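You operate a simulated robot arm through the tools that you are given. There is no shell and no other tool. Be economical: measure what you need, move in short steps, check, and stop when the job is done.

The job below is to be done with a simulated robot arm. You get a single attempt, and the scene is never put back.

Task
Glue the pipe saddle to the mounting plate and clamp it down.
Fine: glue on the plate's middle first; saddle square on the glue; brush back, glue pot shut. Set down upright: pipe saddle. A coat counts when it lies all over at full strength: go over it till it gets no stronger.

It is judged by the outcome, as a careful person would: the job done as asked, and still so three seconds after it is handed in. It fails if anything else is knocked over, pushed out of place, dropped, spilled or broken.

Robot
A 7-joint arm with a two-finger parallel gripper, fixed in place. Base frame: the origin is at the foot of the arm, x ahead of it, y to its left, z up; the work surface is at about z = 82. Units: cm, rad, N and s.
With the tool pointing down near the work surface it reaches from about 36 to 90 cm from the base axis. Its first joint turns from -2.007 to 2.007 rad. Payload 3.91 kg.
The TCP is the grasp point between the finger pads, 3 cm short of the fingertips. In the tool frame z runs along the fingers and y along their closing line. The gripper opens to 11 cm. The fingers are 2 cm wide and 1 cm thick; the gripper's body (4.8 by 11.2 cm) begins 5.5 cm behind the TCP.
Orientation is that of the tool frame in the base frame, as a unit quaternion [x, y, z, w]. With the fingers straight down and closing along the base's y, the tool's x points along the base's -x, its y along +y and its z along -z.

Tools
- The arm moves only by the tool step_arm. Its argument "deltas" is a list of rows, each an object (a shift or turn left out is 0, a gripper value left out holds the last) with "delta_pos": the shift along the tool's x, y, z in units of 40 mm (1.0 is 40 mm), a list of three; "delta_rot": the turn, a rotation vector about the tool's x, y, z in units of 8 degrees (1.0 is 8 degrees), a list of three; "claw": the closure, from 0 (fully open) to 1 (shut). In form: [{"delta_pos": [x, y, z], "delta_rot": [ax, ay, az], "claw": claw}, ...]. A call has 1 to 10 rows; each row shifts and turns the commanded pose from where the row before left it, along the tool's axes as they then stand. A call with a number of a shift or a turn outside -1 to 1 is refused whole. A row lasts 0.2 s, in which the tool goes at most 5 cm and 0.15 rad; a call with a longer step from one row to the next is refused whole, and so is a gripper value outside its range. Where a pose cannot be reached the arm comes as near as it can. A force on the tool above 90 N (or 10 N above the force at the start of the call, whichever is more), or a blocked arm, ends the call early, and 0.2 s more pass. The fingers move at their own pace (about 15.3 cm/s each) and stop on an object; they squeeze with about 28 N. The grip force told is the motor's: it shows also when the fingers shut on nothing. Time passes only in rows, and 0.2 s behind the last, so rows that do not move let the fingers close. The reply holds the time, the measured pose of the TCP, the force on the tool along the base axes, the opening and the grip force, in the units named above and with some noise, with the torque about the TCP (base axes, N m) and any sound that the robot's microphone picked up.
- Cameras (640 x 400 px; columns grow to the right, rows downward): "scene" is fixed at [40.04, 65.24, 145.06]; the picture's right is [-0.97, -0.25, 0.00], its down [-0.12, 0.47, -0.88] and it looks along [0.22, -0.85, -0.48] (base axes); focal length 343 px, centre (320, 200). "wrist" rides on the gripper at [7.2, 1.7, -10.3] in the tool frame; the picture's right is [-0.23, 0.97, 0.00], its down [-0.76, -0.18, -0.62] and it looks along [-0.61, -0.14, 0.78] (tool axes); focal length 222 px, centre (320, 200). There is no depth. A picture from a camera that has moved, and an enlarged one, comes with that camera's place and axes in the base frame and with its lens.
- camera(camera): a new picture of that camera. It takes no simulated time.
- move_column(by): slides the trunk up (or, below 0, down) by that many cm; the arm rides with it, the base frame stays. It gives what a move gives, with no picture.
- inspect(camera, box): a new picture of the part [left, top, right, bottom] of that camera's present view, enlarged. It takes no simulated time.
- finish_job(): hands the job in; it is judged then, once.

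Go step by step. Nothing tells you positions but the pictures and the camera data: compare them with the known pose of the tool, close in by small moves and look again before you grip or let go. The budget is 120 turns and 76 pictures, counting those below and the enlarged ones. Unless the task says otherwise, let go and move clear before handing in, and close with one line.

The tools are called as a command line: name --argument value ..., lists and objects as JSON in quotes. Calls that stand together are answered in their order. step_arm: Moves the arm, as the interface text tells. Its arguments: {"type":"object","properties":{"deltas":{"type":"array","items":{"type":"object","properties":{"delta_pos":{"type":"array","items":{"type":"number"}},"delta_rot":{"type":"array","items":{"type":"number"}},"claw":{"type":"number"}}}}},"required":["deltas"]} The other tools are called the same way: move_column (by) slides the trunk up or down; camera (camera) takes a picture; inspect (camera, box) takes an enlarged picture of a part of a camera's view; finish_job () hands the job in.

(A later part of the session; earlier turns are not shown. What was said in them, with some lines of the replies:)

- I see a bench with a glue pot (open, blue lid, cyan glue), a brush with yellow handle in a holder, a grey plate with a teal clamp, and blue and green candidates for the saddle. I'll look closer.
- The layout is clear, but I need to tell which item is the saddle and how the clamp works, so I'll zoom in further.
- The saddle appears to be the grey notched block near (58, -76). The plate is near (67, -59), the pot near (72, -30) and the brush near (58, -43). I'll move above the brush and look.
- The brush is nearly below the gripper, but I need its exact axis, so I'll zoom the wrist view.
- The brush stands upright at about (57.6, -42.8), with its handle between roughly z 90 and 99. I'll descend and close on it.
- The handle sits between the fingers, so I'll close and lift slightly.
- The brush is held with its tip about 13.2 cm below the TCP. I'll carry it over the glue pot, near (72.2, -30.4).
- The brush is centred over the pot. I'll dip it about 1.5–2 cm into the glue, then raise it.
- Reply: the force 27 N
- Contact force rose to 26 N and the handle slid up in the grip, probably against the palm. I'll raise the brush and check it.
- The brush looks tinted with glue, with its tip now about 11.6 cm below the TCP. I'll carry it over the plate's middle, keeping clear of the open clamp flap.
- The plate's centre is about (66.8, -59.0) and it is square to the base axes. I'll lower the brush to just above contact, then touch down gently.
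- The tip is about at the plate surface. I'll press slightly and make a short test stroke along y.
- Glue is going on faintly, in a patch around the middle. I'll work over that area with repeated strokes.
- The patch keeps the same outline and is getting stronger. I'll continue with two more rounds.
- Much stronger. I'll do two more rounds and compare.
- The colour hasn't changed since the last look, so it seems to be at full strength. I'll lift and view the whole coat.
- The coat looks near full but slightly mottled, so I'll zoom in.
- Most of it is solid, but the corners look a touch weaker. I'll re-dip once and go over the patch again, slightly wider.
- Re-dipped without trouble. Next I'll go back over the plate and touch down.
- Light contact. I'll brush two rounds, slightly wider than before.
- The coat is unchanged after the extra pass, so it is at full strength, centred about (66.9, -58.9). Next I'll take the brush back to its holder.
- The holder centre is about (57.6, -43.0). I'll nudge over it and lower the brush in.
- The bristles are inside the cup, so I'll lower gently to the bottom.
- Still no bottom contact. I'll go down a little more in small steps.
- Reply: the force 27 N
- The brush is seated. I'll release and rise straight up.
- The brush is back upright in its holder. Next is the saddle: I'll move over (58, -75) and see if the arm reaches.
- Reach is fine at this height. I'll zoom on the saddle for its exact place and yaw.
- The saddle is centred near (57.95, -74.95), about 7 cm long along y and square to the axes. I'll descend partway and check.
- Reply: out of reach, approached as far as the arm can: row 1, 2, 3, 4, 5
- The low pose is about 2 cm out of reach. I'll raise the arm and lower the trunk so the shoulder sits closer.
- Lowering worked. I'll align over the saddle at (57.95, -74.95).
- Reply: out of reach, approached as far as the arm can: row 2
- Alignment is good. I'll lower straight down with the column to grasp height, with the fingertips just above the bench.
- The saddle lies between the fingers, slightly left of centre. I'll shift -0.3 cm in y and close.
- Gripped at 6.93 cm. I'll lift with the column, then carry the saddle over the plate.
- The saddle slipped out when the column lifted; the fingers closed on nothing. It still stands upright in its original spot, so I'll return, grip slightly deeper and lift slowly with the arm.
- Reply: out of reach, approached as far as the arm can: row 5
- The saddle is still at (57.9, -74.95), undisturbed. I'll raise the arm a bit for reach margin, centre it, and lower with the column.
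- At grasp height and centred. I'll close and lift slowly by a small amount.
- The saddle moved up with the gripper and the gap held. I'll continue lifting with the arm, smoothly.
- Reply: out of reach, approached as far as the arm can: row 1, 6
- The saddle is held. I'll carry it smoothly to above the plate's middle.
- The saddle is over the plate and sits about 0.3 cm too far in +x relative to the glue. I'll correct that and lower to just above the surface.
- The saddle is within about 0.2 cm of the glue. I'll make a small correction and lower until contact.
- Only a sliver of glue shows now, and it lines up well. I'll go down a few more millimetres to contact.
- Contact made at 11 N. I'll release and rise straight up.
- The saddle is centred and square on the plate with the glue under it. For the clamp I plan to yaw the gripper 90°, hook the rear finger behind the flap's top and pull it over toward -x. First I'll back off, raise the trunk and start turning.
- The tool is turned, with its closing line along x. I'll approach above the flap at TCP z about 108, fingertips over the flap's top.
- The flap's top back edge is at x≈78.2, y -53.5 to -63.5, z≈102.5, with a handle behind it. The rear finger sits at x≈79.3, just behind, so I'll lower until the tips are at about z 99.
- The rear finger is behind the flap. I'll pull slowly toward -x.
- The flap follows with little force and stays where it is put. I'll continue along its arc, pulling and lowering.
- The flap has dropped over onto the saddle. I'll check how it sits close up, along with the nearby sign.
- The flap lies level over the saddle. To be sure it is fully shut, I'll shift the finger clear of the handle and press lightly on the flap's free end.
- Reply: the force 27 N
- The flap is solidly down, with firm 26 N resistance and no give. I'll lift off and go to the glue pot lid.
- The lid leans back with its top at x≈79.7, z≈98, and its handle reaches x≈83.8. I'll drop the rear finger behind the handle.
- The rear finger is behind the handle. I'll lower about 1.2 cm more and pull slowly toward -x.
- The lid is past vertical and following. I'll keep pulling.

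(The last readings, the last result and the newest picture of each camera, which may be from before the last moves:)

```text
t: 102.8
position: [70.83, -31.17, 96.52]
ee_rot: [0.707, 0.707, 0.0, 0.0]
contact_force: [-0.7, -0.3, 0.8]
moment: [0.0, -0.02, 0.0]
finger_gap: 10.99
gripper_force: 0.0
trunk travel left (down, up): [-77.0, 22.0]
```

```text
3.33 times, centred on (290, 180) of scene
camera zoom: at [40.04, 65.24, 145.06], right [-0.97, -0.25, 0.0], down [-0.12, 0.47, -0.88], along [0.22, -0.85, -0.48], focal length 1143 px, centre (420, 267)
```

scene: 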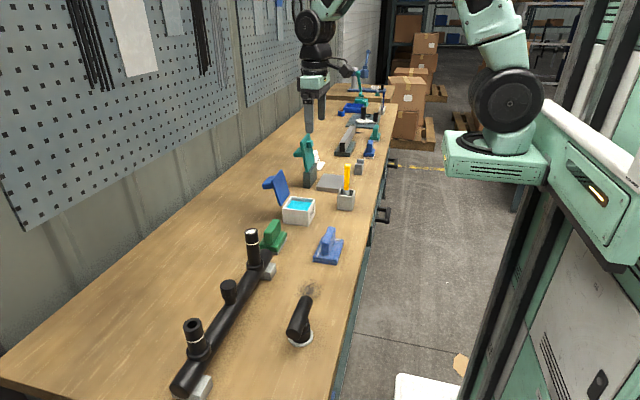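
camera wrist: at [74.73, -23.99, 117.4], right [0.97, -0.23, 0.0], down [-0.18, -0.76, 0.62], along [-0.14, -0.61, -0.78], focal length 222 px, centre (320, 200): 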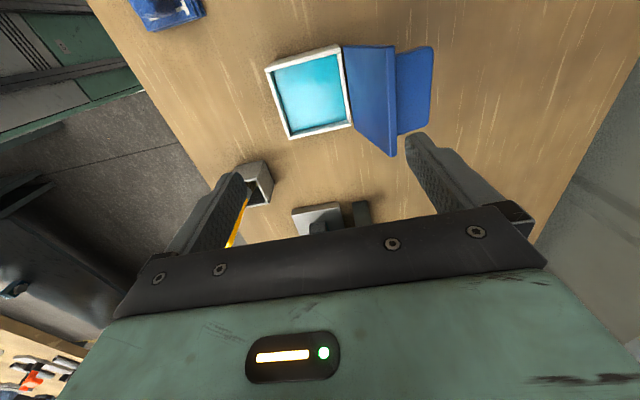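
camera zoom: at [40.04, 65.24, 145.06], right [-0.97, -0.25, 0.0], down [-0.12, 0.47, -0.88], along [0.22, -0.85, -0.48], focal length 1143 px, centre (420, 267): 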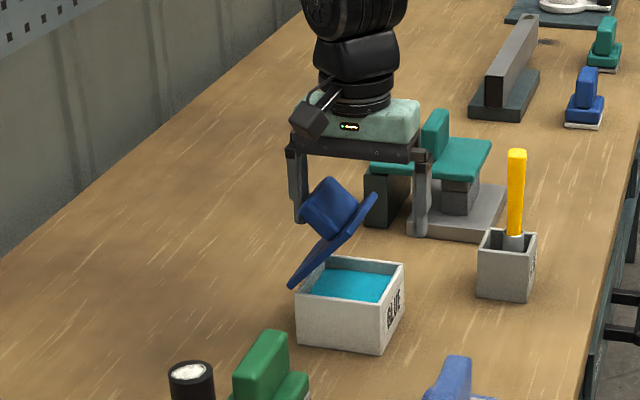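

The lid is at about 45°. I'll pull a bit more with a slight descent.

step_arm --deltas '[{"delta_pos": [0, -0.2, 0]}, {"delta_pos": [0, -0.2, 0]}, {"delta_pos": [0, -0.2, 0.05]}, {"delta_pos": [0, -0.2, 0.05]}, {"delta_pos": [0, -0.2, 0.05]}, {}, {}]'

inspect --camera "scene" --box '[220, 120, 360, 240]'

```text
t: 104.4
position: [66.9, -31.18, 96.02]
ee_rot: [0.707, 0.707, 0.0, 0.0]
contact_force: [0.2, 0.8, -0.2]
moment: [0.02, -0.03, 0.02]
finger_gap: 11.0
gripper_force: 0.0
trunk travel left (down, up): [-77.0, 22.0]
```

```text
3.33 times, centred on (290, 180) of scene
camera zoom: at [40.04, 65.24, 145.06], right [-0.97, -0.25, 0.0], down [-0.12, 0.47, -0.88], along [0.22, -0.85, -0.48], focal length 1143 px, centre (420, 267)
```

zoom: 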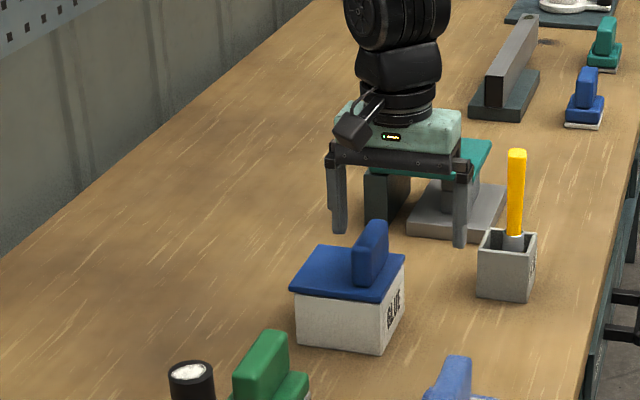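

The lid has closed on the pot. I'll rise straight up, clear of everything, and do a final check.

step_arm --deltas '[{"delta_pos": [0, 0, -0.6]}, {"delta_pos": [0, 0, -1]}, {"delta_pos": [0, 0, -1]}, {"delta_pos": [0, 0, -1]}, {"delta_pos": [0, 0, -1]}, {"delta_pos": [0, 0.5, -0.5]}, {}]'

inspect --camera "scene" --box '[260, 130, 380, 230]'

camera --camera "wrist"

```text
t: 106.0
position: [68.85, -31.02, 116.49]
ee_rot: [0.708, 0.706, 0.0, 0.0]
contact_force: [0.2, -1.0, 0.0]
moment: [0.01, -0.02, -0.02]
finger_gap: 10.97
gripper_force: 0.0
trunk travel left (down, up): [-77.0, 22.0]
```

```text
4.00 times, centred on (320, 180) of scene
camera zoom: at [40.04, 65.24, 145.06], right [-0.97, -0.25, 0.0], down [-0.12, 0.47, -0.88], along [0.22, -0.85, -0.48], focal length 1371 px, centre (320, 280)
```

zoom: 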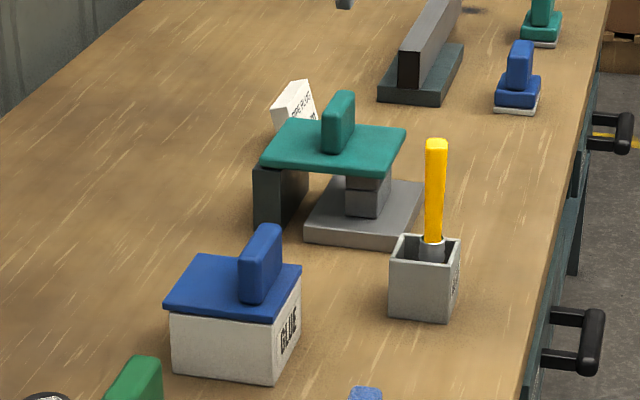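

```text
3 pictures are left
camera wrist: at [70.56, -23.92, 126.82], right [0.97, -0.23, 0.0], down [-0.18, -0.76, 0.62], along [-0.14, -0.61, -0.78], focal length 222 px, centre (320, 200)
```

wrist: 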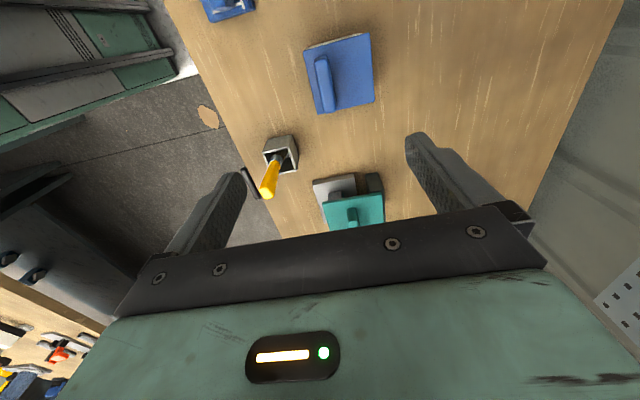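

The pot is shut, the brush is in its holder, the saddle is clamped on the plate, and the arm is clear. I'm handing the job in.

finish_job

```text
The job is handed in.
```

The pipe saddle is glued square on the middle of the mounting plate and clamped down; the brush is back in its holder and the glue pot is shut. The saddle slipped out of the gripper on the first lift, but it stayed upright in its place and the second grip held.
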